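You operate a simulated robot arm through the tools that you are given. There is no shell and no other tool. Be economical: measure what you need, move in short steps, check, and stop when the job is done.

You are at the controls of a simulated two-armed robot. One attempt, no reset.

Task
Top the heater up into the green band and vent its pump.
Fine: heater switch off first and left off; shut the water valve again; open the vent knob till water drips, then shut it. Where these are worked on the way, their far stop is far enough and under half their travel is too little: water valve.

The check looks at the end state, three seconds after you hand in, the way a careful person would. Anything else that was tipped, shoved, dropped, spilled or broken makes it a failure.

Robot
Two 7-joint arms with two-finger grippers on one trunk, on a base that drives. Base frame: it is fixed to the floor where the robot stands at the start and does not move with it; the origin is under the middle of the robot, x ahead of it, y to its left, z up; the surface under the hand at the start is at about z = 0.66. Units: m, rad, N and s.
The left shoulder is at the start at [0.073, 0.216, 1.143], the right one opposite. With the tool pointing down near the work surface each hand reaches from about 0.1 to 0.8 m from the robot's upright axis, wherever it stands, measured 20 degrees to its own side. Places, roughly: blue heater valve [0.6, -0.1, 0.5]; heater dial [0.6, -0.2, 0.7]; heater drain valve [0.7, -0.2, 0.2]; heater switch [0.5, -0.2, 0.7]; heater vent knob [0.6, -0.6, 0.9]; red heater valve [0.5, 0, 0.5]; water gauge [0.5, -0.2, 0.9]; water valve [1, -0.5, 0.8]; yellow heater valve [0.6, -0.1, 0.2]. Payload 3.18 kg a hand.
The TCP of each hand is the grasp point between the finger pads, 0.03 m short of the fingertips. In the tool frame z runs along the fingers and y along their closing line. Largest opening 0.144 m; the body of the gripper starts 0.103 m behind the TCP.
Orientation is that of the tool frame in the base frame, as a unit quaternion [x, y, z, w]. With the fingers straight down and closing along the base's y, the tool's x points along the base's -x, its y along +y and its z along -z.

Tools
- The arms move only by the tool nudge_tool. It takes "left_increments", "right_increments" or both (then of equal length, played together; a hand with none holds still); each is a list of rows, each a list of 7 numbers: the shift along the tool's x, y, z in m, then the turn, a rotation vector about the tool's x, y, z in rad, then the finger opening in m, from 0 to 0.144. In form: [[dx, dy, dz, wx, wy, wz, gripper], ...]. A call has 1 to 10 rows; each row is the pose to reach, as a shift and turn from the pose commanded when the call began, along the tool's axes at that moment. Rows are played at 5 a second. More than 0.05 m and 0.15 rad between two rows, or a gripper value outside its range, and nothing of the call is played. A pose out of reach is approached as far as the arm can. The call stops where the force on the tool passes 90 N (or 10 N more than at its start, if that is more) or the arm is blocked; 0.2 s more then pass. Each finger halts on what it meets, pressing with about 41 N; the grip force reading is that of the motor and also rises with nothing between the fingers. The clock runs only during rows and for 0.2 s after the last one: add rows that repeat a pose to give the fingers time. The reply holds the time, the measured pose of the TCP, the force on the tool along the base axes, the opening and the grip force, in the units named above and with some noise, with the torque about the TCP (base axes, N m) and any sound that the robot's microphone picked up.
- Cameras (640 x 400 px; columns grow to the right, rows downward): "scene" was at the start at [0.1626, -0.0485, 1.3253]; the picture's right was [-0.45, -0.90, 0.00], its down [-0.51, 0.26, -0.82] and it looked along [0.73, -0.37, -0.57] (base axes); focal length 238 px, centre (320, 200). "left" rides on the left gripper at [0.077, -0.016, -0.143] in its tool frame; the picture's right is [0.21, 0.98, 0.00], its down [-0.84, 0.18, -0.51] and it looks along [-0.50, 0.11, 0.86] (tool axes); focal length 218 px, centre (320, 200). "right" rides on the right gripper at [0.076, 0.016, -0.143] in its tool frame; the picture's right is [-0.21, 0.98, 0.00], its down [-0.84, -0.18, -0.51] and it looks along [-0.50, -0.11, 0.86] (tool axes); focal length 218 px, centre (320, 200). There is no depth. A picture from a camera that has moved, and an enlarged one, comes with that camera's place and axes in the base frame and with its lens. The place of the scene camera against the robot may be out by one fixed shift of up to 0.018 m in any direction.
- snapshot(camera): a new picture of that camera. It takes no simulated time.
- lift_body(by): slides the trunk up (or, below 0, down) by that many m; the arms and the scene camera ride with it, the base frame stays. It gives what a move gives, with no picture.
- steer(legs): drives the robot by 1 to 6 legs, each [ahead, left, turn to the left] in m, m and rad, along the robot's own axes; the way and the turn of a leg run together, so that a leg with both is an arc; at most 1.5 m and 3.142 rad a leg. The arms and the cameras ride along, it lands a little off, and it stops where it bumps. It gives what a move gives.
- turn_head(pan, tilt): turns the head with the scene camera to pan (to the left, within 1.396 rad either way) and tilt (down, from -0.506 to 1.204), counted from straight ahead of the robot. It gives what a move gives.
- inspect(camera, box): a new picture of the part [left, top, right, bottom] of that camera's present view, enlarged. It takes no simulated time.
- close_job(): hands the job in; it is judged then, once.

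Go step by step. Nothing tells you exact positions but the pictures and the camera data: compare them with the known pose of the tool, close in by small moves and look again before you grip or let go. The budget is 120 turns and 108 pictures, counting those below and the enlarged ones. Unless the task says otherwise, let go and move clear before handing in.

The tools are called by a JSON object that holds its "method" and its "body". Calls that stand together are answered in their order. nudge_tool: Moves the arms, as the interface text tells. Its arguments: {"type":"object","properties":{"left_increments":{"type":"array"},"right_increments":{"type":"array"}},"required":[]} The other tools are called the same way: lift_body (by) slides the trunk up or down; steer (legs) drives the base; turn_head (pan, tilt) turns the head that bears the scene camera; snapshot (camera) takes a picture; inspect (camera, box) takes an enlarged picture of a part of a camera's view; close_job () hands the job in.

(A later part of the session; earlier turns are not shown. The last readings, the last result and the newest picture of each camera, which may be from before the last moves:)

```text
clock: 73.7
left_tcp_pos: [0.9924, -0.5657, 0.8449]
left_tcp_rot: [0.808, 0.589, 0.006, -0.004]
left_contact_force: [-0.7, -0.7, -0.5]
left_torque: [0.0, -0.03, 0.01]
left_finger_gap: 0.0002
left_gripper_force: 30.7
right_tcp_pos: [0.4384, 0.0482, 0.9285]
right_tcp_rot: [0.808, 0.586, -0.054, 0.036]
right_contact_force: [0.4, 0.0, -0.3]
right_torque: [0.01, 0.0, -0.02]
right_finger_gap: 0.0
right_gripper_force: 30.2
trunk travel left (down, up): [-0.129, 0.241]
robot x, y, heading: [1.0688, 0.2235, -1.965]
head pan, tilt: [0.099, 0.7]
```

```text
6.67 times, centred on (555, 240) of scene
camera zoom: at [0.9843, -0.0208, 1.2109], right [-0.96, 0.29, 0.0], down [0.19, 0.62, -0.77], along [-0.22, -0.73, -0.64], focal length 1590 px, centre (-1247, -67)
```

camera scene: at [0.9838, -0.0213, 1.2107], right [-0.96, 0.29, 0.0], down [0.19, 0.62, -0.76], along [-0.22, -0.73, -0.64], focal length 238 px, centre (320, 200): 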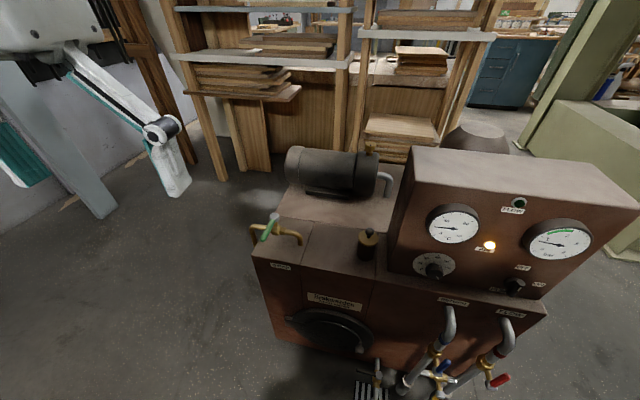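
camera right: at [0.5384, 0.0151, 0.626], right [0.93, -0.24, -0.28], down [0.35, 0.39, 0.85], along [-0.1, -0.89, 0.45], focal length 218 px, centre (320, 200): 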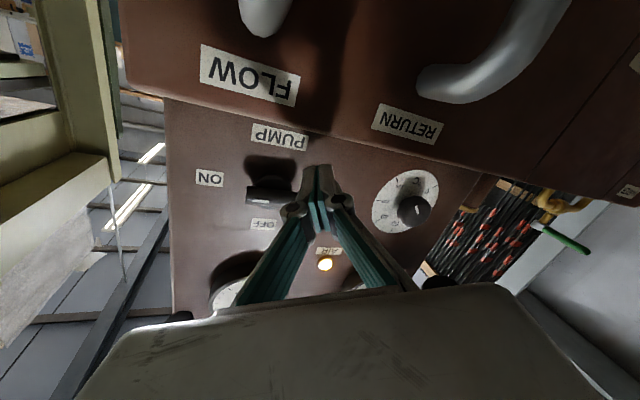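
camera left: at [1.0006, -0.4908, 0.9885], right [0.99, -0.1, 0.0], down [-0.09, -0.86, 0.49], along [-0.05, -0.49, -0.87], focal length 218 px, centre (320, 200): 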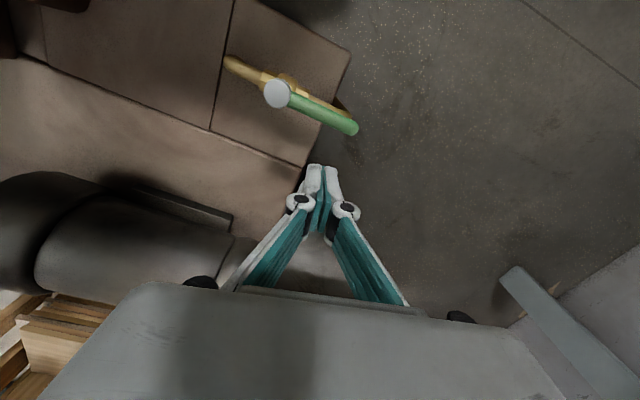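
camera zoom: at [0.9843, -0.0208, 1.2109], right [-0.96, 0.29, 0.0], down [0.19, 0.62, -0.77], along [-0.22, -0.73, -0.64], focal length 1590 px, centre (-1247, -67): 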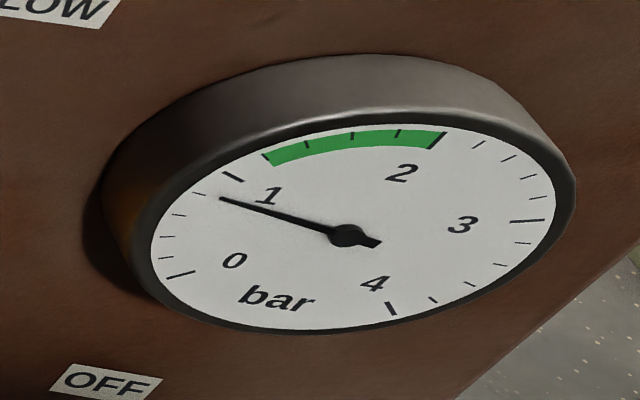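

Gauge ≈0.87 and rising ~0.05 bar/s. Descend behind the lever and wait in steps.

{"method": "nudge_tool", "body": {"left_increments": [[0, 0, 0.04, 0, 0, 0, 0], [0, 0, 0.08, 0, 0, 0, 0], [0, 0, 0.08, 0, 0, 0, 0], [0, 0, 0.08, 0, 0, 0, 0], [0, 0, 0.08, 0, 0, 0, 0], [0, 0, 0.08, 0, 0, 0, 0], [0, 0, 0.08, 0, 0, 0, 0], [0, 0, 0.08, 0, 0, 0, 0], [0, 0, 0.08, 0, 0, 0, 0], [0, 0, 0.08, 0, 0, 0, 0]]}}

{"method": "nudge_tool", "body": {"left_increments": [[0, 0, 0, 0, 0, 0, 0], [0, 0, 0, 0, 0, 0, 0], [0, 0, 0, 0, 0, 0, 0], [0, 0, 0, 0, 0, 0, 0], [0, 0, 0, 0, 0, 0, 0], [0, 0, 0, 0, 0, 0, 0], [0, 0, 0, 0, 0, 0, 0], [0, 0, 0, 0, 0, 0, 0], [0, 0, 0, 0, 0, 0, 0], [0, 0, 0, 0, 0, 0, 0]]}}

{"method": "inspect", "body": {"camera": "scene", "box": [510, 210, 600, 270]}}

```text
clock: 75.9
left_tcp_pos: [0.9938, -0.5639, 0.7644]
left_tcp_rot: [0.809, 0.587, 0.008, -0.005]
left_contact_force: [0.5, -0.6, -0.2]
left_torque: [-0.02, 0.01, -0.01]
left_finger_gap: 0.0
left_gripper_force: 31.4
right_tcp_pos: [0.4393, 0.0455, 0.9285]
right_tcp_rot: [0.807, 0.587, -0.054, 0.036]
right_contact_force: [-0.1, -0.4, 0.4]
right_torque: [0.0, 0.04, 0.0]
right_finger_gap: 0.0001
right_gripper_force: 30.7
trunk travel left (down, up): [-0.129, 0.241]
robot x, y, heading: [1.064, 0.2234, -1.965]
head pan, tilt: [0.099, 0.7]
```

```text
clock: 78.1
left_tcp_pos: [0.9937, -0.564, 0.7645]
left_tcp_rot: [0.81, 0.587, 0.007, -0.005]
left_contact_force: [-0.4, 0.9, -0.3]
left_torque: [0.02, -0.02, 0.01]
left_finger_gap: 0.0
left_gripper_force: 30.9
right_tcp_pos: [0.4367, 0.0469, 0.9275]
right_tcp_rot: [0.807, 0.586, -0.055, 0.036]
right_contact_force: [-0.6, -0.5, -0.3]
right_torque: [0.0, -0.02, -0.01]
right_finger_gap: 0.0001
right_gripper_force: 30.5
trunk travel left (down, up): [-0.129, 0.241]
robot x, y, heading: [1.065, 0.2249, -1.967]
head pan, tilt: [0.099, 0.7]
```

```text
6.67 times, centred on (555, 240) of scene
camera zoom: at [0.984, -0.0209, 1.2108], right [-0.96, 0.29, 0.0], down [0.19, 0.62, -0.76], along [-0.22, -0.73, -0.64], focal length 1590 px, centre (-1247, -67)
```

zoom: 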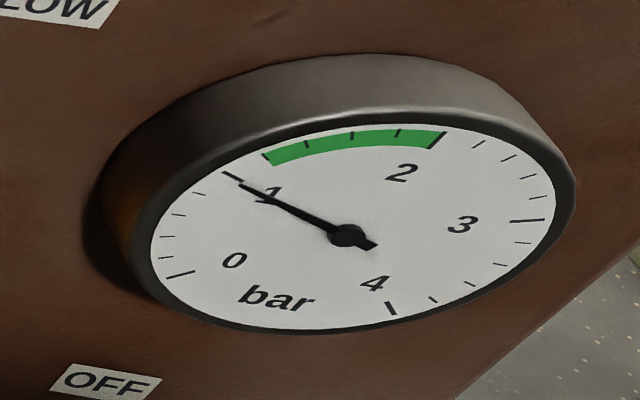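

About 1.02 bar, ~0.035 bar/s. Wait about 11 s more, then check.

{"method": "nudge_tool", "body": {"left_increments": [[0, 0, 0, 0, 0, 0, 0], [0, 0, 0, 0, 0, 0, 0], [0, 0, 0, 0, 0, 0, 0], [0, 0, 0, 0, 0, 0, 0], [0, 0, 0, 0, 0, 0, 0], [0, 0, 0, 0, 0, 0, 0], [0, 0, 0, 0, 0, 0, 0], [0, 0, 0, 0, 0, 0, 0], [0, 0, 0, 0, 0, 0, 0], [0, 0, 0, 0, 0, 0, 0]]}}

{"method": "nudge_tool", "body": {"left_increments": [[0, 0, 0, 0, 0, 0, 0], [0, 0, 0, 0, 0, 0, 0], [0, 0, 0, 0, 0, 0, 0], [0, 0, 0, 0, 0, 0, 0], [0, 0, 0, 0, 0, 0, 0], [0, 0, 0, 0, 0, 0, 0], [0, 0, 0, 0, 0, 0, 0], [0, 0, 0, 0, 0, 0, 0], [0, 0, 0, 0, 0, 0, 0], [0, 0, 0, 0, 0, 0, 0]]}}

{"method": "nudge_tool", "body": {"left_increments": [[0, 0, 0, 0, 0, 0, 0], [0, 0, 0, 0, 0, 0, 0], [0, 0, 0, 0, 0, 0, 0], [0, 0, 0, 0, 0, 0, 0], [0, 0, 0, 0, 0, 0, 0], [0, 0, 0, 0, 0, 0, 0], [0, 0, 0, 0, 0, 0, 0], [0, 0, 0, 0, 0, 0, 0], [0, 0, 0, 0, 0, 0, 0], [0, 0, 0, 0, 0, 0, 0]]}}

{"method": "nudge_tool", "body": {"left_increments": [[0, 0, 0, 0, 0, 0, 0], [0, 0, 0, 0, 0, 0, 0], [0, 0, 0, 0, 0, 0, 0], [0, 0, 0, 0, 0, 0, 0], [0, 0, 0, 0, 0, 0, 0], [0, 0, 0, 0, 0, 0, 0], [0, 0, 0, 0, 0, 0, 0], [0, 0, 0, 0, 0, 0, 0], [0, 0, 0, 0, 0, 0, 0], [0, 0, 0, 0, 0, 0, 0]]}}

{"method": "inspect", "body": {"camera": "scene", "box": [510, 210, 600, 270]}}

{"method": "inspect", "body": {"camera": "left", "box": [180, 60, 420, 260]}}

```text
clock: 80.3
left_tcp_pos: [0.9941, -0.5651, 0.7635]
left_tcp_rot: [0.809, 0.588, 0.007, -0.006]
left_contact_force: [-0.2, 0.3, -0.2]
left_torque: [0.01, 0.03, -0.04]
left_finger_gap: 0.0
left_gripper_force: 30.7
right_tcp_pos: [0.4376, 0.0469, 0.928]
right_tcp_rot: [0.807, 0.586, -0.055, 0.037]
right_contact_force: [-0.5, 0.3, 0.1]
right_torque: [-0.01, 0.0, 0.0]
right_finger_gap: 0.0001
right_gripper_force: 30.8
trunk travel left (down, up): [-0.129, 0.241]
robot x, y, heading: [1.0659, 0.2226, -1.967]
head pan, tilt: [0.099, 0.7]
```

```text
clock: 82.5
left_tcp_pos: [0.9926, -0.563, 0.7645]
left_tcp_rot: [0.809, 0.587, 0.007, -0.004]
left_contact_force: [-0.2, 0.1, 0.6]
left_torque: [0.02, 0.03, 0.03]
left_finger_gap: 0.0
left_gripper_force: 31.5
right_tcp_pos: [0.4371, 0.0472, 0.9278]
right_tcp_rot: [0.807, 0.587, -0.054, 0.036]
right_contact_force: [0.5, -0.9, 0.3]
right_torque: [0.0, -0.03, 0.0]
right_finger_gap: 0.0
right_gripper_force: 30.7
trunk travel left (down, up): [-0.129, 0.241]
robot x, y, heading: [1.0696, 0.2208, -1.966]
head pan, tilt: [0.099, 0.7]
```

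```text
clock: 84.7
left_tcp_pos: [0.9932, -0.5641, 0.7647]
left_tcp_rot: [0.809, 0.588, 0.006, -0.005]
left_contact_force: [-0.7, -0.3, -0.8]
left_torque: [0.02, -0.02, -0.02]
left_finger_gap: 0.0001
left_gripper_force: 30.2
right_tcp_pos: [0.4367, 0.047, 0.928]
right_tcp_rot: [0.808, 0.586, -0.054, 0.037]
right_contact_force: [0.3, 0.2, -0.8]
right_torque: [0.0, 0.03, 0.01]
right_finger_gap: 0.0
right_gripper_force: 31.1
trunk travel left (down, up): [-0.129, 0.241]
robot x, y, heading: [1.0664, 0.2239, -1.968]
head pan, tilt: [0.099, 0.7]
```

```text
clock: 86.9
left_tcp_pos: [0.9925, -0.5637, 0.7641]
left_tcp_rot: [0.809, 0.588, 0.007, -0.005]
left_contact_force: [-0.7, -0.2, -0.1]
left_torque: [-0.01, 0.0, -0.02]
left_finger_gap: 0.0002
left_gripper_force: 30.4
right_tcp_pos: [0.4375, 0.0462, 0.9283]
right_tcp_rot: [0.807, 0.586, -0.054, 0.037]
right_contact_force: [0.7, 0.5, 0.1]
right_torque: [0.03, -0.01, 0.03]
right_finger_gap: 0.0
right_gripper_force: 30.6
trunk travel left (down, up): [-0.129, 0.241]
robot x, y, heading: [1.065, 0.2189, -1.964]
head pan, tilt: [0.099, 0.7]
```

```text
6.67 times, centred on (555, 240) of scene
camera zoom: at [0.984, -0.0209, 1.2108], right [-0.96, 0.29, 0.0], down [0.19, 0.62, -0.76], along [-0.22, -0.73, -0.64], focal length 1590 px, centre (-1247, -67)
```

zoom: 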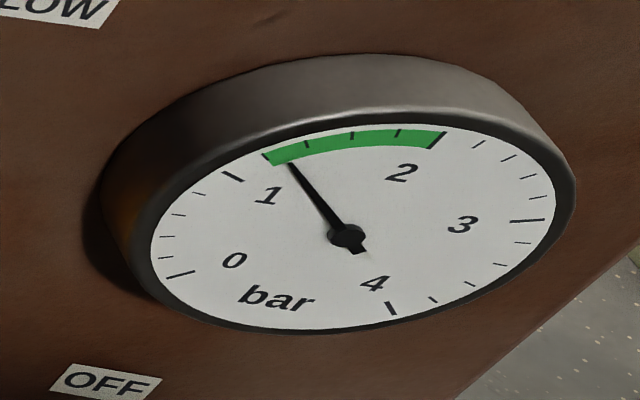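

```text
2.00 times, centred on (300, 160) of left
camera zoom: at [1.0011, -0.4888, 0.9085], right [0.99, -0.1, 0.0], down [-0.09, -0.87, 0.49], along [-0.05, -0.49, -0.87], focal length 436 px, centre (360, 280)
```

zoom: 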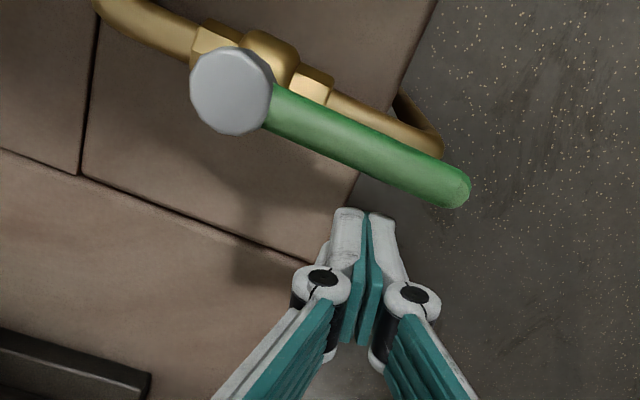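

Gauge ≈1.28, 0.03 bar/s. Wait ~13 s more to aim for about 1.65–1.7.

{"method": "nudge_tool", "body": {"left_increments": [[0, 0, 0, 0, 0, 0, 0], [0, 0, 0, 0, 0, 0, 0], [0, 0, 0, 0, 0, 0, 0], [0, 0, 0, 0, 0, 0, 0], [0, 0, 0, 0, 0, 0, 0], [0, 0, 0, 0, 0, 0, 0], [0, 0, 0, 0, 0, 0, 0], [0, 0, 0, 0, 0, 0, 0], [0, 0, 0, 0, 0, 0, 0], [0, 0, 0, 0, 0, 0, 0]]}}

{"method": "nudge_tool", "body": {"left_increments": [[0, 0, 0, 0, 0, 0, 0], [0, 0, 0, 0, 0, 0, 0], [0, 0, 0, 0, 0, 0, 0], [0, 0, 0, 0, 0, 0, 0], [0, 0, 0, 0, 0, 0, 0], [0, 0, 0, 0, 0, 0, 0], [0, 0, 0, 0, 0, 0, 0], [0, 0, 0, 0, 0, 0, 0], [0, 0, 0, 0, 0, 0, 0], [0, 0, 0, 0, 0, 0, 0]]}}

{"method": "nudge_tool", "body": {"left_increments": [[0, 0, 0, 0, 0, 0, 0], [0, 0, 0, 0, 0, 0, 0], [0, 0, 0, 0, 0, 0, 0], [0, 0, 0, 0, 0, 0, 0], [0, 0, 0, 0, 0, 0, 0], [0, 0, 0, 0, 0, 0, 0], [0, 0, 0, 0, 0, 0, 0], [0, 0, 0, 0, 0, 0, 0], [0, 0, 0, 0, 0, 0, 0], [0, 0, 0, 0, 0, 0, 0]]}}

{"method": "nudge_tool", "body": {"left_increments": [[0, 0, 0, 0, 0, 0, 0], [0, 0, 0, 0, 0, 0, 0], [0, 0, 0, 0, 0, 0, 0], [0, 0, 0, 0, 0, 0, 0], [0, 0, 0, 0, 0, 0, 0], [0, 0, 0, 0, 0, 0, 0], [0, 0, 0, 0, 0, 0, 0], [0, 0, 0, 0, 0, 0, 0], [0, 0, 0, 0, 0, 0, 0], [0, 0, 0, 0, 0, 0, 0]]}}

{"method": "nudge_tool", "body": {"left_increments": [[0, 0, 0, 0, 0, 0, 0], [0, 0, 0, 0, 0, 0, 0], [0, 0, 0, 0, 0, 0, 0], [0, 0, 0, 0, 0, 0, 0], [0, 0, 0, 0, 0, 0, 0], [0, 0, 0, 0, 0, 0, 0], [0, 0, 0, 0, 0, 0, 0], [0, 0, 0, 0, 0, 0, 0], [0, 0, 0, 0, 0, 0, 0], [0, 0, 0, 0, 0, 0, 0]]}}

{"method": "inspect", "body": {"camera": "scene", "box": [510, 210, 600, 270]}}

```text
clock: 89.1
left_tcp_pos: [0.9934, -0.5634, 0.7646]
left_tcp_rot: [0.809, 0.588, 0.007, -0.005]
left_contact_force: [-0.6, -0.3, -0.3]
left_torque: [-0.02, -0.02, 0.0]
left_finger_gap: 0.0
left_gripper_force: 30.2
right_tcp_pos: [0.4362, 0.0481, 0.9281]
right_tcp_rot: [0.807, 0.587, -0.055, 0.036]
right_contact_force: [0.9, 0.3, -1.5]
right_torque: [0.02, 0.03, -0.01]
right_finger_gap: 0.0002
right_gripper_force: 30.7
trunk travel left (down, up): [-0.129, 0.241]
robot x, y, heading: [1.0652, 0.2223, -1.965]
head pan, tilt: [0.099, 0.7]
```

```text
clock: 91.3
left_tcp_pos: [0.993, -0.5651, 0.7639]
left_tcp_rot: [0.809, 0.588, 0.007, -0.005]
left_contact_force: [-0.2, 0.1, 0.2]
left_torque: [0.02, -0.03, -0.01]
left_finger_gap: 0.0
left_gripper_force: 29.9
right_tcp_pos: [0.4373, 0.0473, 0.9279]
right_tcp_rot: [0.808, 0.586, -0.054, 0.036]
right_contact_force: [-0.9, 0.0, -0.4]
right_torque: [-0.04, -0.02, 0.0]
right_finger_gap: 0.0
right_gripper_force: 30.5
trunk travel left (down, up): [-0.129, 0.241]
robot x, y, heading: [1.0649, 0.2238, -1.969]
head pan, tilt: [0.099, 0.7]
```

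```text
clock: 93.5
left_tcp_pos: [0.9926, -0.5646, 0.7632]
left_tcp_rot: [0.809, 0.588, 0.008, -0.005]
left_contact_force: [1.1, -0.4, -0.4]
left_torque: [0.05, 0.01, -0.01]
left_finger_gap: 0.0
left_gripper_force: 31.5
right_tcp_pos: [0.4379, 0.0467, 0.9277]
right_tcp_rot: [0.807, 0.587, -0.055, 0.036]
right_contact_force: [0.4, 0.3, -0.5]
right_torque: [0.01, 0.0, 0.02]
right_finger_gap: 0.0003
right_gripper_force: 31.0
trunk travel left (down, up): [-0.129, 0.241]
robot x, y, heading: [1.0642, 0.2223, -1.966]
head pan, tilt: [0.099, 0.7]
```

```text
clock: 95.7
left_tcp_pos: [0.9923, -0.5632, 0.7636]
left_tcp_rot: [0.809, 0.588, 0.007, -0.005]
left_contact_force: [0.3, -0.1, 0.3]
left_torque: [0.01, 0.01, 0.0]
left_finger_gap: 0.0
left_gripper_force: 31.1
right_tcp_pos: [0.4382, 0.0472, 0.9278]
right_tcp_rot: [0.807, 0.586, -0.055, 0.037]
right_contact_force: [-1.7, 0.0, 0.0]
right_torque: [-0.01, -0.01, 0.01]
right_finger_gap: 0.0
right_gripper_force: 30.4
trunk travel left (down, up): [-0.129, 0.241]
robot x, y, heading: [1.0669, 0.2247, -1.968]
head pan, tilt: [0.099, 0.7]
```

```text
clock: 97.9
left_tcp_pos: [0.9931, -0.5652, 0.7653]
left_tcp_rot: [0.809, 0.588, 0.006, -0.005]
left_contact_force: [0.5, -0.8, -0.6]
left_torque: [0.03, -0.02, -0.01]
left_finger_gap: 0.0
left_gripper_force: 30.7
right_tcp_pos: [0.4376, 0.0473, 0.9274]
right_tcp_rot: [0.807, 0.587, -0.054, 0.036]
right_contact_force: [-0.1, 0.2, 0.2]
right_torque: [-0.02, 0.02, -0.01]
right_finger_gap: 0.0
right_gripper_force: 30.8
trunk travel left (down, up): [-0.129, 0.241]
robot x, y, heading: [1.068, 0.2217, -1.968]
head pan, tilt: [0.099, 0.7]
```

```text
6.67 times, centred on (555, 240) of scene
camera zoom: at [0.984, -0.0209, 1.2108], right [-0.96, 0.29, 0.0], down [0.19, 0.62, -0.76], along [-0.22, -0.73, -0.64], focal length 1590 px, centre (-1247, -67)
```

zoom: 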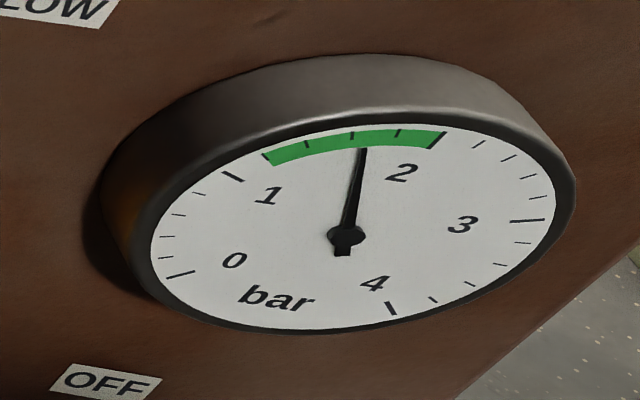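

Gauge ≈1.65, mid-green. Push the lever back to closed.

{"method": "nudge_tool", "body": {"left_increments": [[0.0178, 0.0031, 0, 0, 0, 0, 0], [0.0333, 0.0087, 0, 0, 0, 0, 0], [0.0497, 0.01, 0, 0, 0, 0, 0], [0.0658, 0.007, 0, 0, 0, 0, 0], [0.0807, 0.0, 0, 0, 0, 0, 0], [0.0932, -0.0107, 0, 0, 0, 0, 0], [0.0999, -0.0195, 0, 0, 0, 0, 0], [0.103, -0.0253, 0, 0, 0, 0, 0], [0.1056, -0.0313, 0, 0, 0, 0, 0]]}}

{"method": "inspect", "body": {"camera": "left", "box": [180, 60, 420, 260]}}

{"method": "inspect", "body": {"camera": "scene", "box": [510, 210, 600, 270]}}

```text
clock: 99.9
left_tcp_pos: [1.0045, -0.4619, 0.7659]
left_tcp_rot: [0.805, 0.593, 0.005, -0.001]
left_contact_force: [45.7, -35.7, 7.7]
left_torque: [-0.22, -0.41, -0.4]
left_finger_gap: 0.0
left_gripper_force: 30.2
right_tcp_pos: [0.4409, 0.0432, 0.9301]
right_tcp_rot: [0.806, 0.588, -0.056, 0.035]
right_contact_force: [0.8, 0.4, 0.6]
right_torque: [-0.02, -0.01, -0.01]
right_finger_gap: 0.0001
right_gripper_force: 30.0
trunk travel left (down, up): [-0.129, 0.241]
robot x, y, heading: [1.0636, 0.2251, -1.963]
head pan, tilt: [0.099, 0.7]
```

```text
2.00 times, centred on (300, 160) of left
camera zoom: at [1.0119, -0.3855, 0.9091], right [1.0, -0.09, 0.01], down [-0.08, -0.86, 0.5], along [-0.04, -0.5, -0.87], focal length 436 px, centre (360, 280)
```

zoom: 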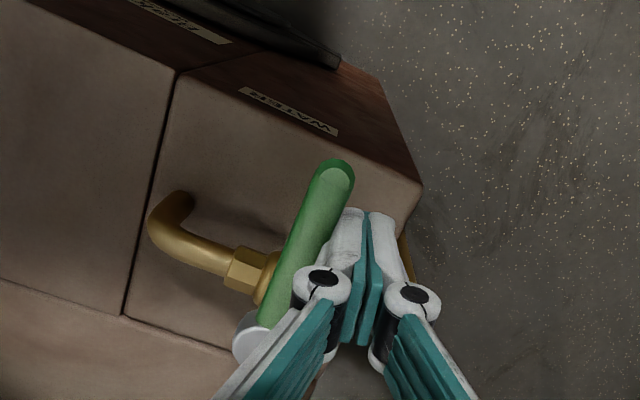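

```text
6.67 times, centred on (555, 240) of scene
camera zoom: at [0.9889, -0.0235, 1.211], right [-0.96, 0.29, 0.0], down [0.18, 0.62, -0.76], along [-0.22, -0.73, -0.64], focal length 1590 px, centre (-1247, -67)
```

zoom: 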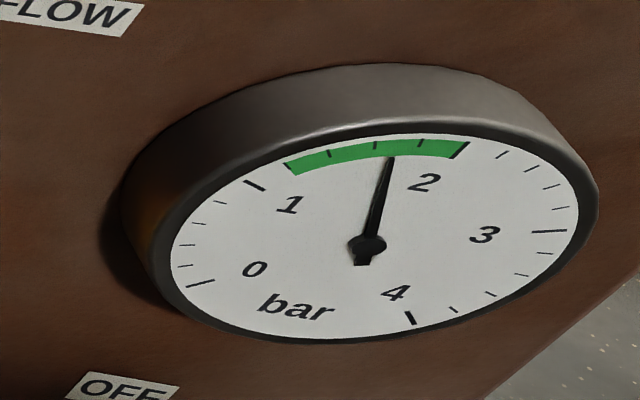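

Valve shut against its stop, gauge ≈1.67. Back the left hand off and up, then examine the vent knob.

{"method": "nudge_tool", "body": {"left_increments": [[0, 0.025, 0, 0, 0, 0, 0], [0, 0.045, 0, 0, 0, 0, 0], [0, 0.045, -0.045, 0, 0, 0, 0], [0, 0.045, -0.09, 0, 0, 0, 0], [0, 0.045, -0.135, 0, 0, 0, 0], [0, 0.045, -0.18, 0, 0, 0, 0], [0, 0.045, -0.225, 0, 0, 0, 0.03], [0, 0.045, -0.27, 0, 0, 0, 0.06]]}}

{"method": "snapshot", "body": {"camera": "left"}}

{"method": "snapshot", "body": {"camera": "scene"}}

{"method": "inspect", "body": {"camera": "scene", "box": [340, 120, 440, 200]}}

```text
clock: 101.7
left_tcp_pos: [1.0372, -0.4697, 1.0412]
left_tcp_rot: [0.809, 0.588, 0.006, -0.004]
left_contact_force: [0.1, 0.7, 0.3]
left_torque: [-0.07, -0.03, -0.01]
left_finger_gap: 0.0603
left_gripper_force: 0.0
right_tcp_pos: [0.4369, 0.0472, 0.9281]
right_tcp_rot: [0.808, 0.585, -0.056, 0.038]
right_contact_force: [0.5, 0.1, 0.4]
right_torque: [-0.09, 0.01, 0.01]
right_finger_gap: 0.0
right_gripper_force: 30.5
trunk travel left (down, up): [-0.129, 0.241]
robot x, y, heading: [1.0628, 0.2229, -1.964]
head pan, tilt: [0.099, 0.7]
```

```text
42 pictures are left
camera left: at [1.0448, -0.394, 1.1839], right [0.99, -0.1, 0.0], down [-0.09, -0.86, 0.5], along [-0.05, -0.49, -0.87], focal length 218 px, centre (320, 200)
```

left: 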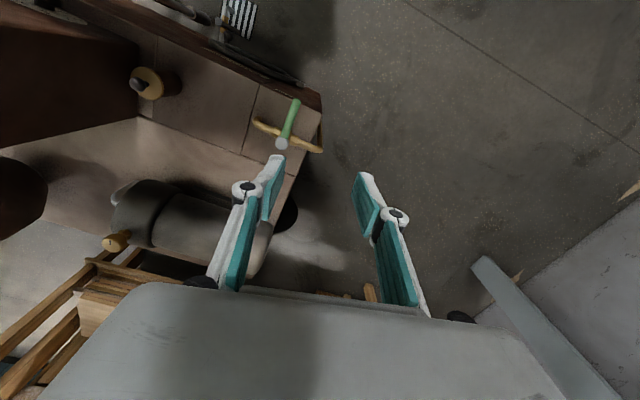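

```text
41 pictures are left
camera scene: at [0.9835, -0.0183, 1.2117], right [-0.96, 0.29, 0.0], down [0.19, 0.61, -0.77], along [-0.22, -0.73, -0.64], focal length 238 px, centre (320, 200)
```

scene: 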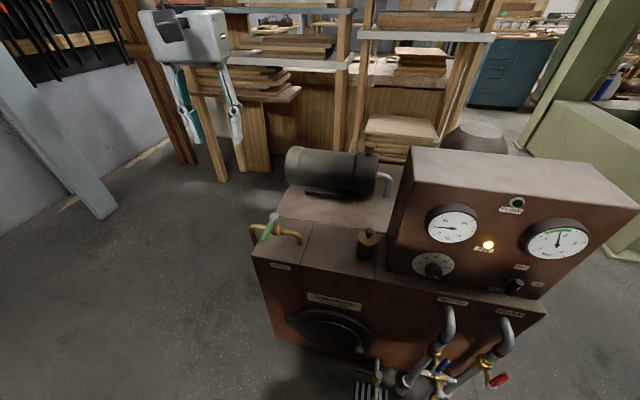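

```text
5.00 times, centred on (390, 160) of scene
camera zoom: at [0.9835, -0.0183, 1.2117], right [-0.96, 0.29, 0.0], down [0.19, 0.61, -0.77], along [-0.22, -0.73, -0.64], focal length 1192 px, centre (-30, 400)
```

zoom: 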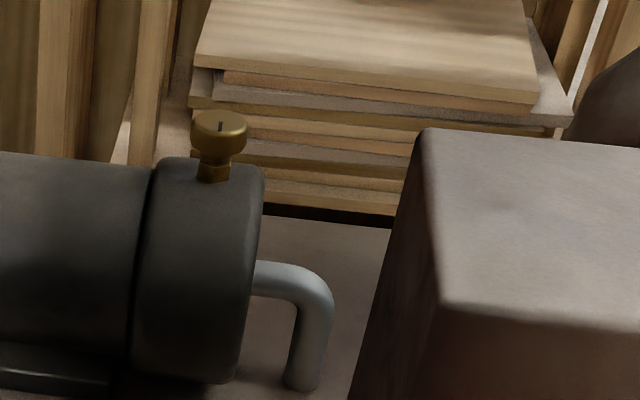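

The vent knob is a small brass knob with a vertical axis on the pump at ≈(0.615,-0.635,0.865); the gauge holds in green. The best access is from the heater's left end, so I'll raise the trunk and drive round there, bringing the left hand over the knob.

{"method": "lift_body", "body": {"by": 0.12}}

{"method": "steer", "body": {"legs": [[0.13, 0.527, 0], [0, 0, -1.677]]}}

{"method": "turn_head", "body": {"pan": 0.3, "tilt": 0.7}}

{"method": "snapshot", "body": {"camera": "scene"}}

```text
clock: 103.2
left_tcp_pos: [1.0708, -0.393, 1.3235]
left_tcp_rot: [0.799, 0.582, -0.129, 0.079]
left_contact_force: [-0.2, 0.7, 0.1]
left_torque: [0.04, 0.02, -0.01]
left_finger_gap: 0.0603
left_gripper_force: 0.1
right_tcp_pos: [0.4371, 0.047, 1.0456]
right_tcp_rot: [0.807, 0.587, -0.054, 0.036]
right_contact_force: [0.4, 0.3, -0.3]
right_torque: [0.02, 0.01, 0.01]
right_finger_gap: 0.0
right_gripper_force: 30.4
trunk travel left (down, up): [-0.249, 0.121]
robot x, y, heading: [1.0677, 0.2218, -1.97]
head pan, tilt: [0.099, 0.7]
```

```text
clock: 112.4
left_tcp_pos: [0.8856, -0.0254, 1.324]
left_tcp_rot: [0.965, -0.214, -0.143, -0.045]
left_contact_force: [0.3, 0.0, -0.8]
left_torque: [0.01, 0.0, -0.01]
left_finger_gap: 0.0601
left_gripper_force: 0.1
right_tcp_pos: [1.4012, 0.5474, 1.0487]
right_tcp_rot: [0.973, -0.219, -0.063, -0.017]
right_contact_force: [-1.0, -0.1, -0.1]
right_torque: [0.01, 0.0, 0.02]
right_finger_gap: 0.0
right_gripper_force: 30.7
trunk travel left (down, up): [-0.249, 0.121]
robot x, y, heading: [1.5007, -0.1011, 2.621]
head pan, tilt: [0.099, 0.7]
```

```text
clock: 113.1
left_tcp_pos: [0.8863, -0.0262, 1.3243]
left_tcp_rot: [0.965, -0.215, -0.144, -0.046]
left_contact_force: [-0.9, -0.3, -0.1]
left_torque: [0.02, 0.03, 0.02]
left_finger_gap: 0.0599
left_gripper_force: 0.1
right_tcp_pos: [1.4016, 0.5472, 1.0485]
right_tcp_rot: [0.974, -0.218, -0.064, -0.016]
right_contact_force: [0.3, 0.0, -0.7]
right_torque: [0.02, -0.03, 0.01]
right_finger_gap: 0.0001
right_gripper_force: 30.8
trunk travel left (down, up): [-0.249, 0.121]
robot x, y, heading: [1.4975, -0.0961, 2.628]
head pan, tilt: [0.3, 0.7]
```

```text
39 pictures are left
camera scene: at [1.3669, -0.0576, 1.3418], right [0.22, 0.98, 0.0], down [0.63, -0.14, -0.76], along [-0.75, 0.17, -0.64], focal length 238 px, centre (320, 200)
```

scene: 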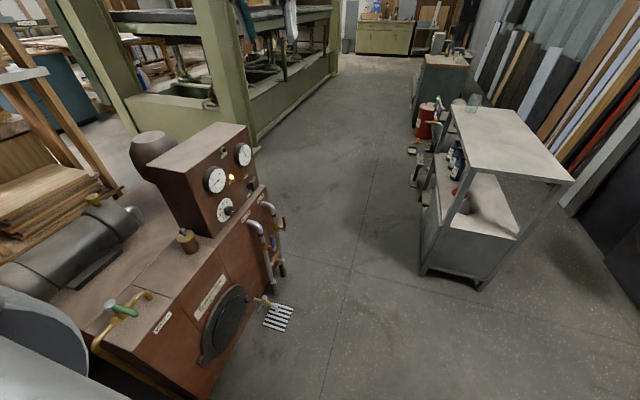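

Drive sideways to the heater's left end.

{"method": "steer", "body": {"legs": [[-0.19, 0.648, 0.0]]}}

{"method": "snapshot", "body": {"camera": "scene"}}

{"method": "snapshot", "body": {"camera": "left"}}

```text
clock: 119.2
left_tcp_pos: [0.7309, -0.6776, 1.325]
left_tcp_rot: [0.965, -0.215, -0.144, -0.047]
left_contact_force: [0.7, -1.2, -0.1]
left_torque: [0.01, -0.02, -0.05]
left_finger_gap: 0.0599
left_gripper_force: 0.0
right_tcp_pos: [1.2483, -0.1065, 1.0478]
right_tcp_rot: [0.973, -0.22, -0.063, -0.017]
right_contact_force: [1.1, 0.3, 0.2]
right_torque: [0.02, -0.01, 0.03]
right_finger_gap: 0.0
right_gripper_force: 30.8
trunk travel left (down, up): [-0.249, 0.121]
robot x, y, heading: [1.3396, -0.7512, 2.616]
head pan, tilt: [0.3, 0.7]
```

```text
38 pictures are left
camera scene: at [1.2123, -0.7113, 1.3418], right [0.22, 0.98, 0.0], down [0.63, -0.14, -0.76], along [-0.75, 0.17, -0.64], focal length 238 px, centre (320, 200)
```

scene: 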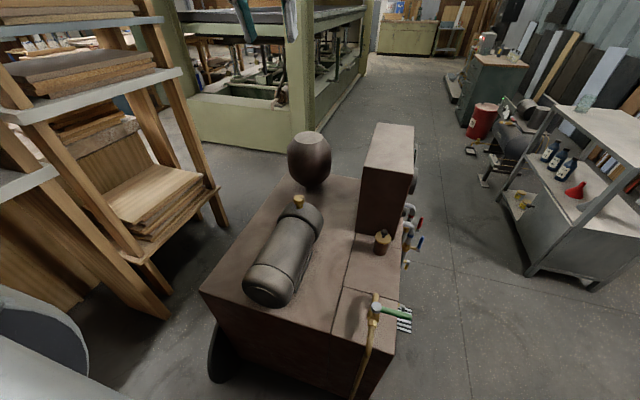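

```text
37 pictures are left
camera left: at [0.8424, -0.7161, 1.4392], right [-0.24, -0.97, -0.09], down [-0.68, 0.1, 0.73], along [-0.7, 0.23, -0.68], focal length 218 px, centre (320, 200)
```

left: 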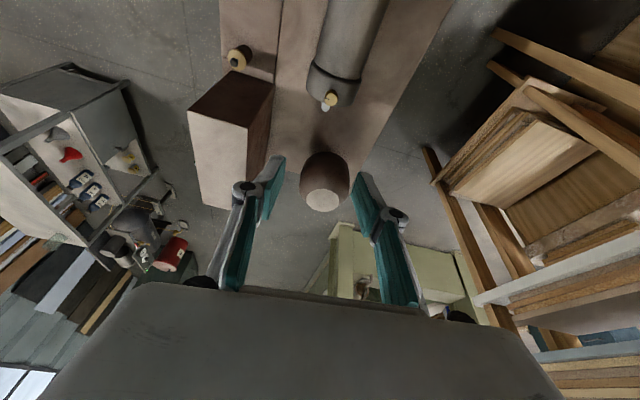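

Well placed: pump and knob are in front-left, boards well clear. Move the left hand to above the knob with the tool vertical.

{"method": "nudge_tool", "body": {"left_increments": [[-0.003, 0.002, 0.045, -0.002, 0.043, 0.012, 0.06], [-0.006, 0.005, 0.09, -0.005, 0.086, 0.025, 0.06], [-0.009, 0.007, 0.135, -0.007, 0.13, 0.037, 0.06], [-0.012, 0.01, 0.18, -0.009, 0.173, 0.05, 0.06], [-0.015, 0.012, 0.225, -0.011, 0.216, 0.062, 0.06], [-0.018, 0.015, 0.27, -0.014, 0.26, 0.075, 0.06], [-0.02, 0.017, 0.315, -0.016, 0.303, 0.087, 0.06], [-0.02, 0.017, 0.315, -0.016, 0.303, 0.087, 0.06]]}}

{"method": "inspect", "body": {"camera": "left", "box": [200, 60, 440, 260]}}

{"method": "inspect", "body": {"camera": "scene", "box": [230, 130, 390, 250]}}

```text
clock: 121.0
left_tcp_pos: [0.6583, -0.6665, 1.0951]
left_tcp_rot: [0.967, -0.251, -0.029, -0.009]
left_contact_force: [-0.9, -0.1, -0.1]
left_torque: [0.03, -0.02, -0.02]
left_finger_gap: 0.06
left_gripper_force: 0.0
left hand out of reach, approached as far as the arm can: row 5, 6, 7, 8
right_tcp_pos: [1.2475, -0.1064, 1.047]
right_tcp_rot: [0.973, -0.22, -0.063, -0.016]
right_contact_force: [-0.7, 0.6, 0.2]
right_torque: [0.02, -0.02, -0.02]
right_finger_gap: 0.0
right_gripper_force: 31.3
trunk travel left (down, up): [-0.249, 0.121]
robot x, y, heading: [1.3452, -0.7517, 2.617]
head pan, tilt: [0.3, 0.7]
```

```text
2.00 times, centred on (320, 160) of left
camera zoom: at [0.7422, -0.6947, 1.2328], right [-0.29, -0.96, -0.01], down [-0.8, 0.24, 0.56], along [-0.53, 0.18, -0.83], focal length 436 px, centre (320, 280)
```

zoom: 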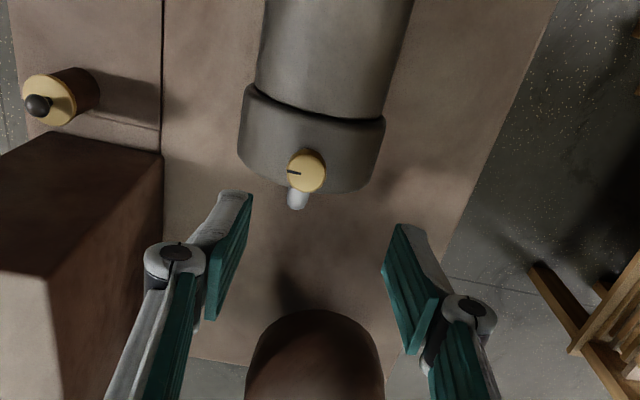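

```text
3.33 times, centred on (310, 190) of scene
camera zoom: at [1.2116, -0.7117, 1.3418], right [0.22, 0.98, 0.0], down [0.63, -0.14, -0.76], along [-0.75, 0.17, -0.64], focal length 795 px, centre (353, 233)
```

zoom: 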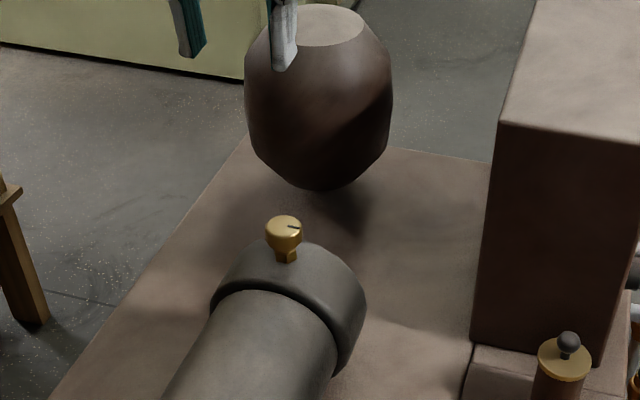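

The hand is high relative to the shoulder; lower the trunk 0.1 m for reach, then centre above the knob.

{"method": "lift_body", "body": {"by": -0.1}}

{"method": "snapshot", "body": {"camera": "left"}}

```text
clock: 122.3
left_tcp_pos: [0.6601, -0.6683, 0.9944]
left_tcp_rot: [0.967, -0.251, -0.031, -0.008]
left_contact_force: [0.5, -0.8, -0.1]
left_torque: [0.01, 0.04, 0.05]
left_finger_gap: 0.0603
left_gripper_force: 0.1
right_tcp_pos: [1.2495, -0.1066, 0.9496]
right_tcp_rot: [0.973, -0.22, -0.065, -0.017]
right_contact_force: [0.5, 0.1, -0.1]
right_torque: [0.0, 0.0, 0.0]
right_finger_gap: 0.0
right_gripper_force: 30.6
trunk travel left (down, up): [-0.149, 0.221]
robot x, y, heading: [1.3409, -0.7546, 2.617]
head pan, tilt: [0.3, 0.7]
```

```text
34 pictures are left
camera left: at [0.7436, -0.6957, 1.1339], right [-0.29, -0.96, -0.01], down [-0.79, 0.24, 0.56], along [-0.53, 0.18, -0.83], focal length 218 px, centre (320, 200)
```

left: 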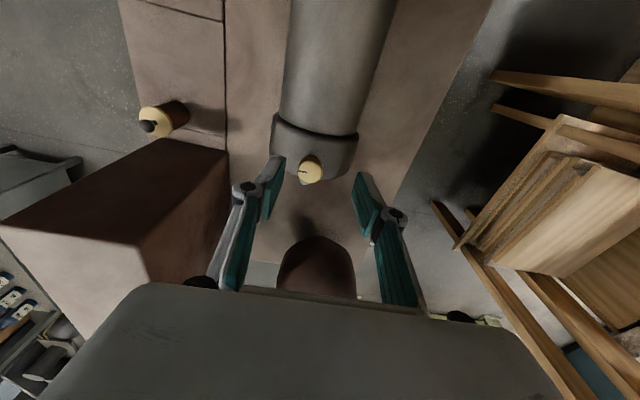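

Knob fixed at about (0.615,-0.635,0.846). Check with a zero nudge where the commanded pose sits now.

{"method": "nudge_tool", "body": {"left_increments": [[0, 0, 0, 0, 0, 0, 0.06], [0, 0, 0, 0, 0, 0, 0.06]]}}

```text
clock: 122.9
left_tcp_pos: [0.6597, -0.6687, 0.9934]
left_tcp_rot: [0.967, -0.252, -0.03, -0.01]
left_contact_force: [-0.2, 0.4, -0.6]
left_torque: [0.01, -0.03, -0.02]
left_finger_gap: 0.0599
left_gripper_force: 0.0
right_tcp_pos: [1.2474, -0.1056, 0.9477]
right_tcp_rot: [0.973, -0.219, -0.063, -0.016]
right_contact_force: [-0.2, 0.2, -0.2]
right_torque: [-0.03, -0.01, -0.02]
right_finger_gap: 0.0
right_gripper_force: 31.0
trunk travel left (down, up): [-0.149, 0.221]
robot x, y, heading: [1.3421, -0.7512, 2.611]
head pan, tilt: [0.3, 0.7]
```

Centre above the knob at z≈0.93.

{"method": "nudge_tool", "body": {"left_increments": [[-0.017, -0.0025, 0.022, 0, 0.02, 0, 0.06], [-0.034, -0.005, 0.044, 0, 0.04, 0, 0.06], [-0.0516, -0.0075, 0.0665, 0, 0.063, 0, 0.06], [-0.0516, -0.0075, 0.0665, 0, 0.063, 0, 0.06]]}}

{"method": "inspect", "body": {"camera": "left", "box": [220, 100, 420, 260]}}

{"method": "inspect", "body": {"camera": "scene", "box": [240, 130, 380, 240]}}

```text
clock: 123.9
left_tcp_pos: [0.615, -0.6339, 0.9312]
left_tcp_rot: [0.968, -0.251, 0.0, 0.0]
left_contact_force: [0.6, 0.2, 0.0]
left_torque: [0.0, 0.04, 0.0]
left_finger_gap: 0.0603
left_gripper_force: 0.1
right_tcp_pos: [1.2473, -0.1065, 0.9482]
right_tcp_rot: [0.973, -0.219, -0.064, -0.018]
right_contact_force: [0.4, -0.1, -0.4]
right_torque: [0.0, -0.02, 0.01]
right_finger_gap: 0.0
right_gripper_force: 30.7
trunk travel left (down, up): [-0.149, 0.221]
robot x, y, heading: [1.3413, -0.7512, 2.62]
head pan, tilt: [0.3, 0.7]
```

```text
2.50 times, centred on (320, 180) of left
camera zoom: at [0.6898, -0.6565, 1.0745], right [-0.29, -0.96, 0.0], down [-0.82, 0.25, 0.51], along [-0.48, 0.15, -0.86], focal length 546 px, centre (320, 250)
```

zoom: 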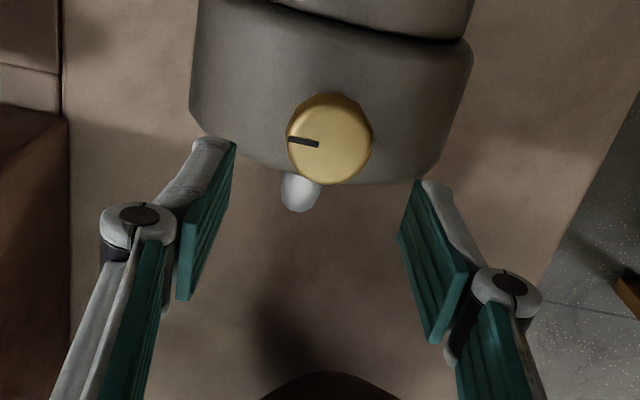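

```text
3.64 times, centred on (310, 185) of scene
camera zoom: at [1.1415, -0.6704, 1.2348], right [0.22, 0.98, 0.0], down [0.63, -0.14, -0.77], along [-0.75, 0.17, -0.64], focal length 867 px, centre (356, 254)
```

zoom: 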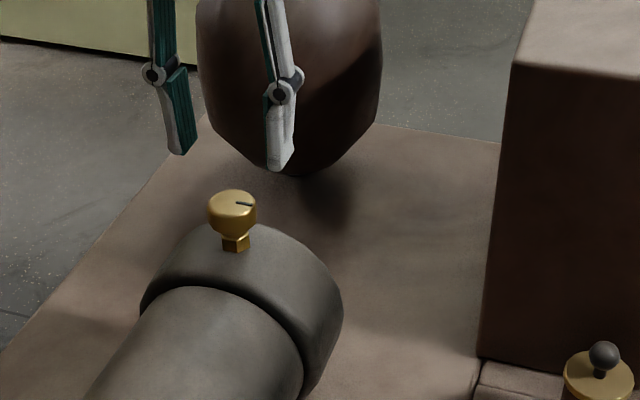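

Knob is centred between the fingers (≈36 mm diameter). Descend and grip it.

{"method": "nudge_tool", "body": {"left_increments": [[0, 0.002, 0.03, 0, 0, 0, 0.06], [0, 0.002, 0.06, 0, 0, 0, 0.06], [0, 0.002, 0.088, 0, 0, 0, 0.06], [0, 0.002, 0.088, 0, 0, 0, 0.045], [0, 0.002, 0.088, 0, 0, 0, 0.02], [0, 0.002, 0.088, 0, 0, 0, 0.0], [0, 0.002, 0.088, 0, 0, 0, 0.0]]}}

{"method": "inspect", "body": {"camera": "left", "box": [220, 100, 420, 260]}}

```text
clock: 125.5
left_tcp_pos: [0.6128, -0.6368, 0.8492]
left_tcp_rot: [0.968, -0.251, -0.004, -0.003]
left_contact_force: [-7.5, -7.6, 40.2]
left_torque: [-0.46, -0.2, -0.05]
left_finger_gap: 0.0334
left_gripper_force: 45.4
right_tcp_pos: [1.2483, -0.1076, 0.9498]
right_tcp_rot: [0.973, -0.219, -0.065, -0.018]
right_contact_force: [0.7, -0.2, 0.7]
right_torque: [0.03, 0.01, 0.0]
right_finger_gap: 0.0
right_gripper_force: 30.7
trunk travel left (down, up): [-0.149, 0.221]
robot x, y, heading: [1.3421, -0.7523, 2.619]
head pan, tilt: [0.3, 0.7]
```

```text
2.50 times, centred on (320, 180) of left
camera zoom: at [0.689, -0.6597, 0.9912], right [-0.29, -0.96, 0.0], down [-0.82, 0.25, 0.52], along [-0.49, 0.15, -0.86], focal length 546 px, centre (320, 250)
```

zoom: 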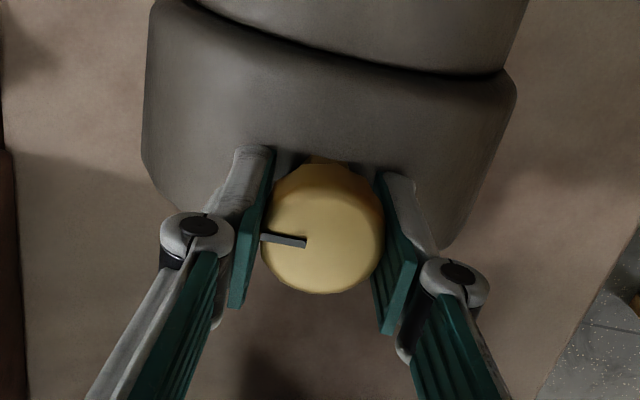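

Knob gripped, tips pressing slightly on the pump; ease up 7 mm, then turn counter-clockwise in steps.

{"method": "nudge_tool", "body": {"left_increments": [[0, 0, -0.007, 0, 0, 0, 0], [0, 0, -0.007, 0, 0, -0.14, 0], [0, 0, -0.007, 0, 0, -0.28, 0], [0, 0, -0.007, 0, 0, -0.42, 0], [0, 0, -0.007, 0, 0, -0.56, 0], [0, 0, -0.007, 0, 0, -0.7, 0]]}}

{"method": "inspect", "body": {"camera": "left", "box": [220, 100, 420, 260]}}

{"method": "snapshot", "body": {"camera": "scene"}}

```text
clock: 126.9
left_tcp_pos: [0.6129, -0.6377, 0.849]
left_tcp_rot: [0.995, 0.099, 0.0, 0.0]
left_contact_force: [-19.8, -13.4, 15.2]
left_torque: [0.0, 0.24, -0.06]
left_finger_gap: 0.0336
left_gripper_force: 44.5
right_tcp_pos: [1.246, -0.1071, 0.948]
right_tcp_rot: [0.974, -0.219, -0.062, -0.018]
right_contact_force: [-0.1, -0.2, -0.7]
right_torque: [0.0, 0.04, 0.01]
right_finger_gap: 0.0
right_gripper_force: 31.0
trunk travel left (down, up): [-0.149, 0.221]
robot x, y, heading: [1.3432, -0.7549, 2.614]
head pan, tilt: [0.3, 0.7]
```

```text
2.50 times, centred on (320, 180) of left
camera zoom: at [0.6847, -0.6071, 0.9919], right [0.4, -0.92, 0.0], down [-0.79, -0.34, 0.51], along [-0.47, -0.2, -0.86], focal length 546 px, centre (320, 250)
```

zoom: 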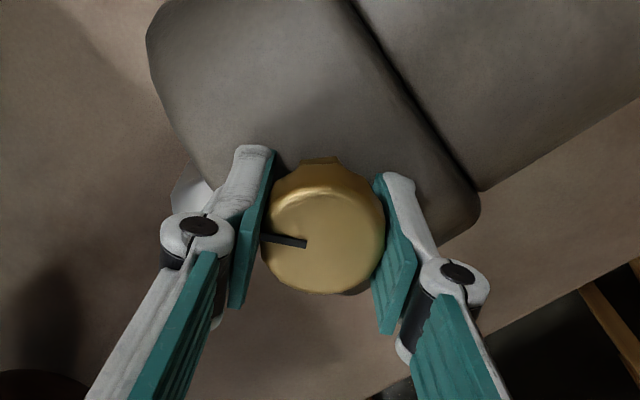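

```text
29 pictures are left
camera scene: at [1.1405, -0.6714, 1.2345], right [0.22, 0.98, 0.0], down [0.63, -0.14, -0.76], along [-0.75, 0.17, -0.64], focal length 238 px, centre (320, 200)
```

scene: 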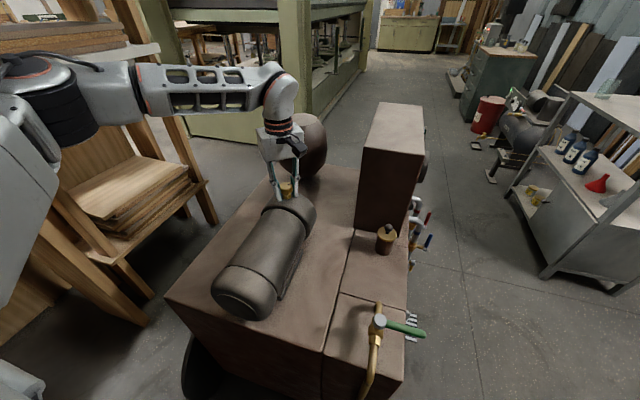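

Knob turned 40° with the hand, easily. Continue counter-clockwise.

{"method": "nudge_tool", "body": {"left_increments": [[0, 0, 0, 0, 0, -0.14, 0], [0, 0, 0, 0, 0, -0.28, 0], [0, 0, 0, 0, 0, -0.42, 0], [0, 0, 0, 0, 0, -0.56, 0], [0, 0, 0, 0, 0, -0.7, 0]]}}

{"method": "snapshot", "body": {"camera": "left"}}

{"method": "inspect", "body": {"camera": "scene", "box": [230, 120, 330, 250]}}

```text
clock: 128.1
left_tcp_pos: [0.6137, -0.6398, 0.8487]
left_tcp_rot: [0.901, 0.434, 0.003, 0.001]
left_contact_force: [-7.1, -30.1, 10.9]
left_torque: [-0.07, 0.06, -0.07]
left_finger_gap: 0.0336
left_gripper_force: 44.9
right_tcp_pos: [1.2462, -0.1086, 0.9485]
right_tcp_rot: [0.974, -0.219, -0.062, -0.019]
right_contact_force: [0.1, -0.6, 0.5]
right_torque: [0.02, -0.01, 0.0]
right_finger_gap: 0.0
right_gripper_force: 30.3
trunk travel left (down, up): [-0.149, 0.221]
robot x, y, heading: [1.3394, -0.7526, 2.623]
head pan, tilt: [0.3, 0.7]
```

```text
28 pictures are left
camera left: at [0.6492, -0.5688, 0.9921], right [0.89, -0.45, 0.0], down [-0.39, -0.77, 0.51], along [-0.22, -0.45, -0.86], focal length 218 px, centre (320, 200)
```

left: 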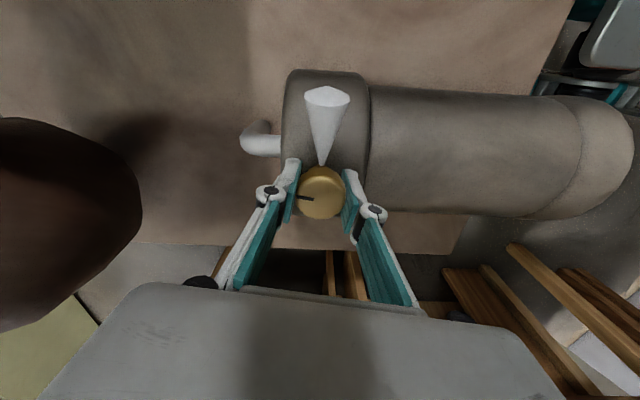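

```text
3.08 times, centred on (280, 185) of scene
camera zoom: at [1.1411, -0.6728, 1.2347], right [0.22, 0.98, 0.0], down [0.63, -0.14, -0.77], along [-0.75, 0.17, -0.64], focal length 734 px, centre (443, 246)
```

zoom: 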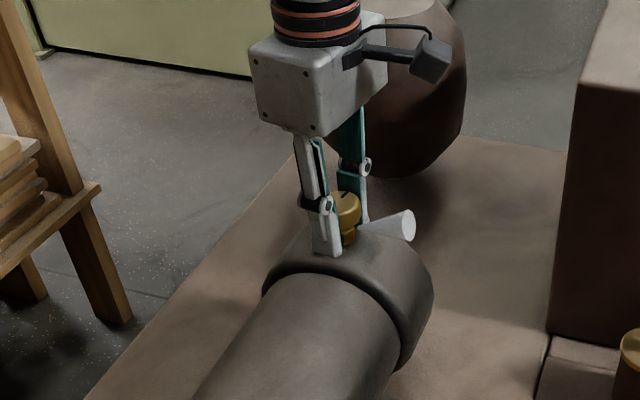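

A white plume — air — escapes from the knob. Hold and wait for it to turn into water drips.

{"method": "nudge_tool", "body": {"left_increments": [[0, 0, 0, 0, 0, 0, 0], [0, 0, 0, 0, 0, 0, 0], [0, 0, 0, 0, 0, 0, 0], [0, 0, 0, 0, 0, 0, 0], [0, 0, 0, 0, 0, 0, 0], [0, 0, 0, 0, 0, 0, 0], [0, 0, 0, 0, 0, 0, 0], [0, 0, 0, 0, 0, 0, 0]]}}

{"method": "inspect", "body": {"camera": "left", "box": [220, 60, 420, 260]}}

```text
clock: 129.9
left_tcp_pos: [0.6143, -0.6385, 0.8489]
left_tcp_rot: [0.902, 0.433, 0.003, 0.001]
left_contact_force: [1.9, -35.4, 0.7]
left_torque: [-0.09, 0.21, -0.06]
left_finger_gap: 0.0334
left_gripper_force: 44.7
right_tcp_pos: [1.2485, -0.1081, 0.9488]
right_tcp_rot: [0.974, -0.218, -0.063, -0.017]
right_contact_force: [0.4, -0.5, 0.2]
right_torque: [0.03, 0.0, 0.01]
right_finger_gap: 0.0
right_gripper_force: 31.0
trunk travel left (down, up): [-0.149, 0.221]
robot x, y, heading: [1.3432, -0.7513, 2.615]
head pan, tilt: [0.3, 0.7]
```

```text
2.00 times, centred on (320, 160) of left
camera zoom: at [0.6494, -0.5688, 0.9921], right [0.89, -0.45, 0.0], down [-0.39, -0.77, 0.51], along [-0.22, -0.45, -0.86], focal length 436 px, centre (320, 280)
```

zoom: 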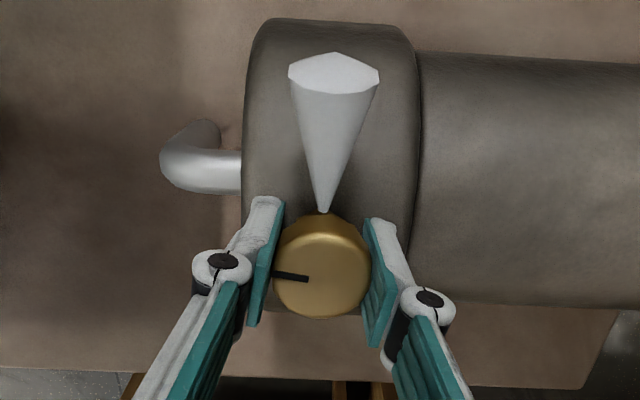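

Still air; wait a few seconds more.

{"method": "nudge_tool", "body": {"left_increments": [[0, 0, 0, 0, 0, 0, 0], [0, 0, 0, 0, 0, 0, 0], [0, 0, 0, 0, 0, 0, 0], [0, 0, 0, 0, 0, 0, 0], [0, 0, 0, 0, 0, 0, 0], [0, 0, 0, 0, 0, 0, 0], [0, 0, 0, 0, 0, 0, 0], [0, 0, 0, 0, 0, 0, 0], [0, 0, 0, 0, 0, 0, 0], [0, 0, 0, 0, 0, 0, 0]]}}

{"method": "inspect", "body": {"camera": "left", "box": [220, 60, 420, 260]}}

```text
clock: 132.1
left_tcp_pos: [0.614, -0.638, 0.8491]
left_tcp_rot: [0.902, 0.432, 0.002, 0.002]
left_contact_force: [6.5, -33.4, -5.2]
left_torque: [0.07, -0.02, -0.06]
left_finger_gap: 0.0334
left_gripper_force: 45.3
right_tcp_pos: [1.2473, -0.1085, 0.9494]
right_tcp_rot: [0.974, -0.218, -0.063, -0.018]
right_contact_force: [0.1, -0.4, 0.7]
right_torque: [-0.03, -0.01, 0.01]
right_finger_gap: 0.0001
right_gripper_force: 31.0
trunk travel left (down, up): [-0.149, 0.221]
robot x, y, heading: [1.3412, -0.7508, 2.618]
head pan, tilt: [0.3, 0.7]
```

```text
2.00 times, centred on (320, 160) of left
camera zoom: at [0.6494, -0.5686, 0.992], right [0.89, -0.45, 0.01], down [-0.39, -0.77, 0.51], along [-0.22, -0.45, -0.86], focal length 436 px, centre (320, 280)
```

zoom: 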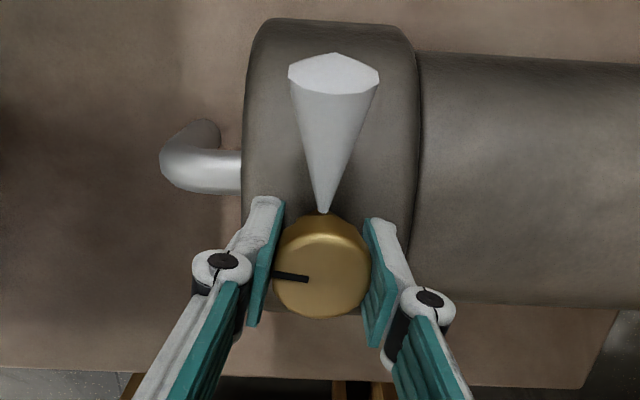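

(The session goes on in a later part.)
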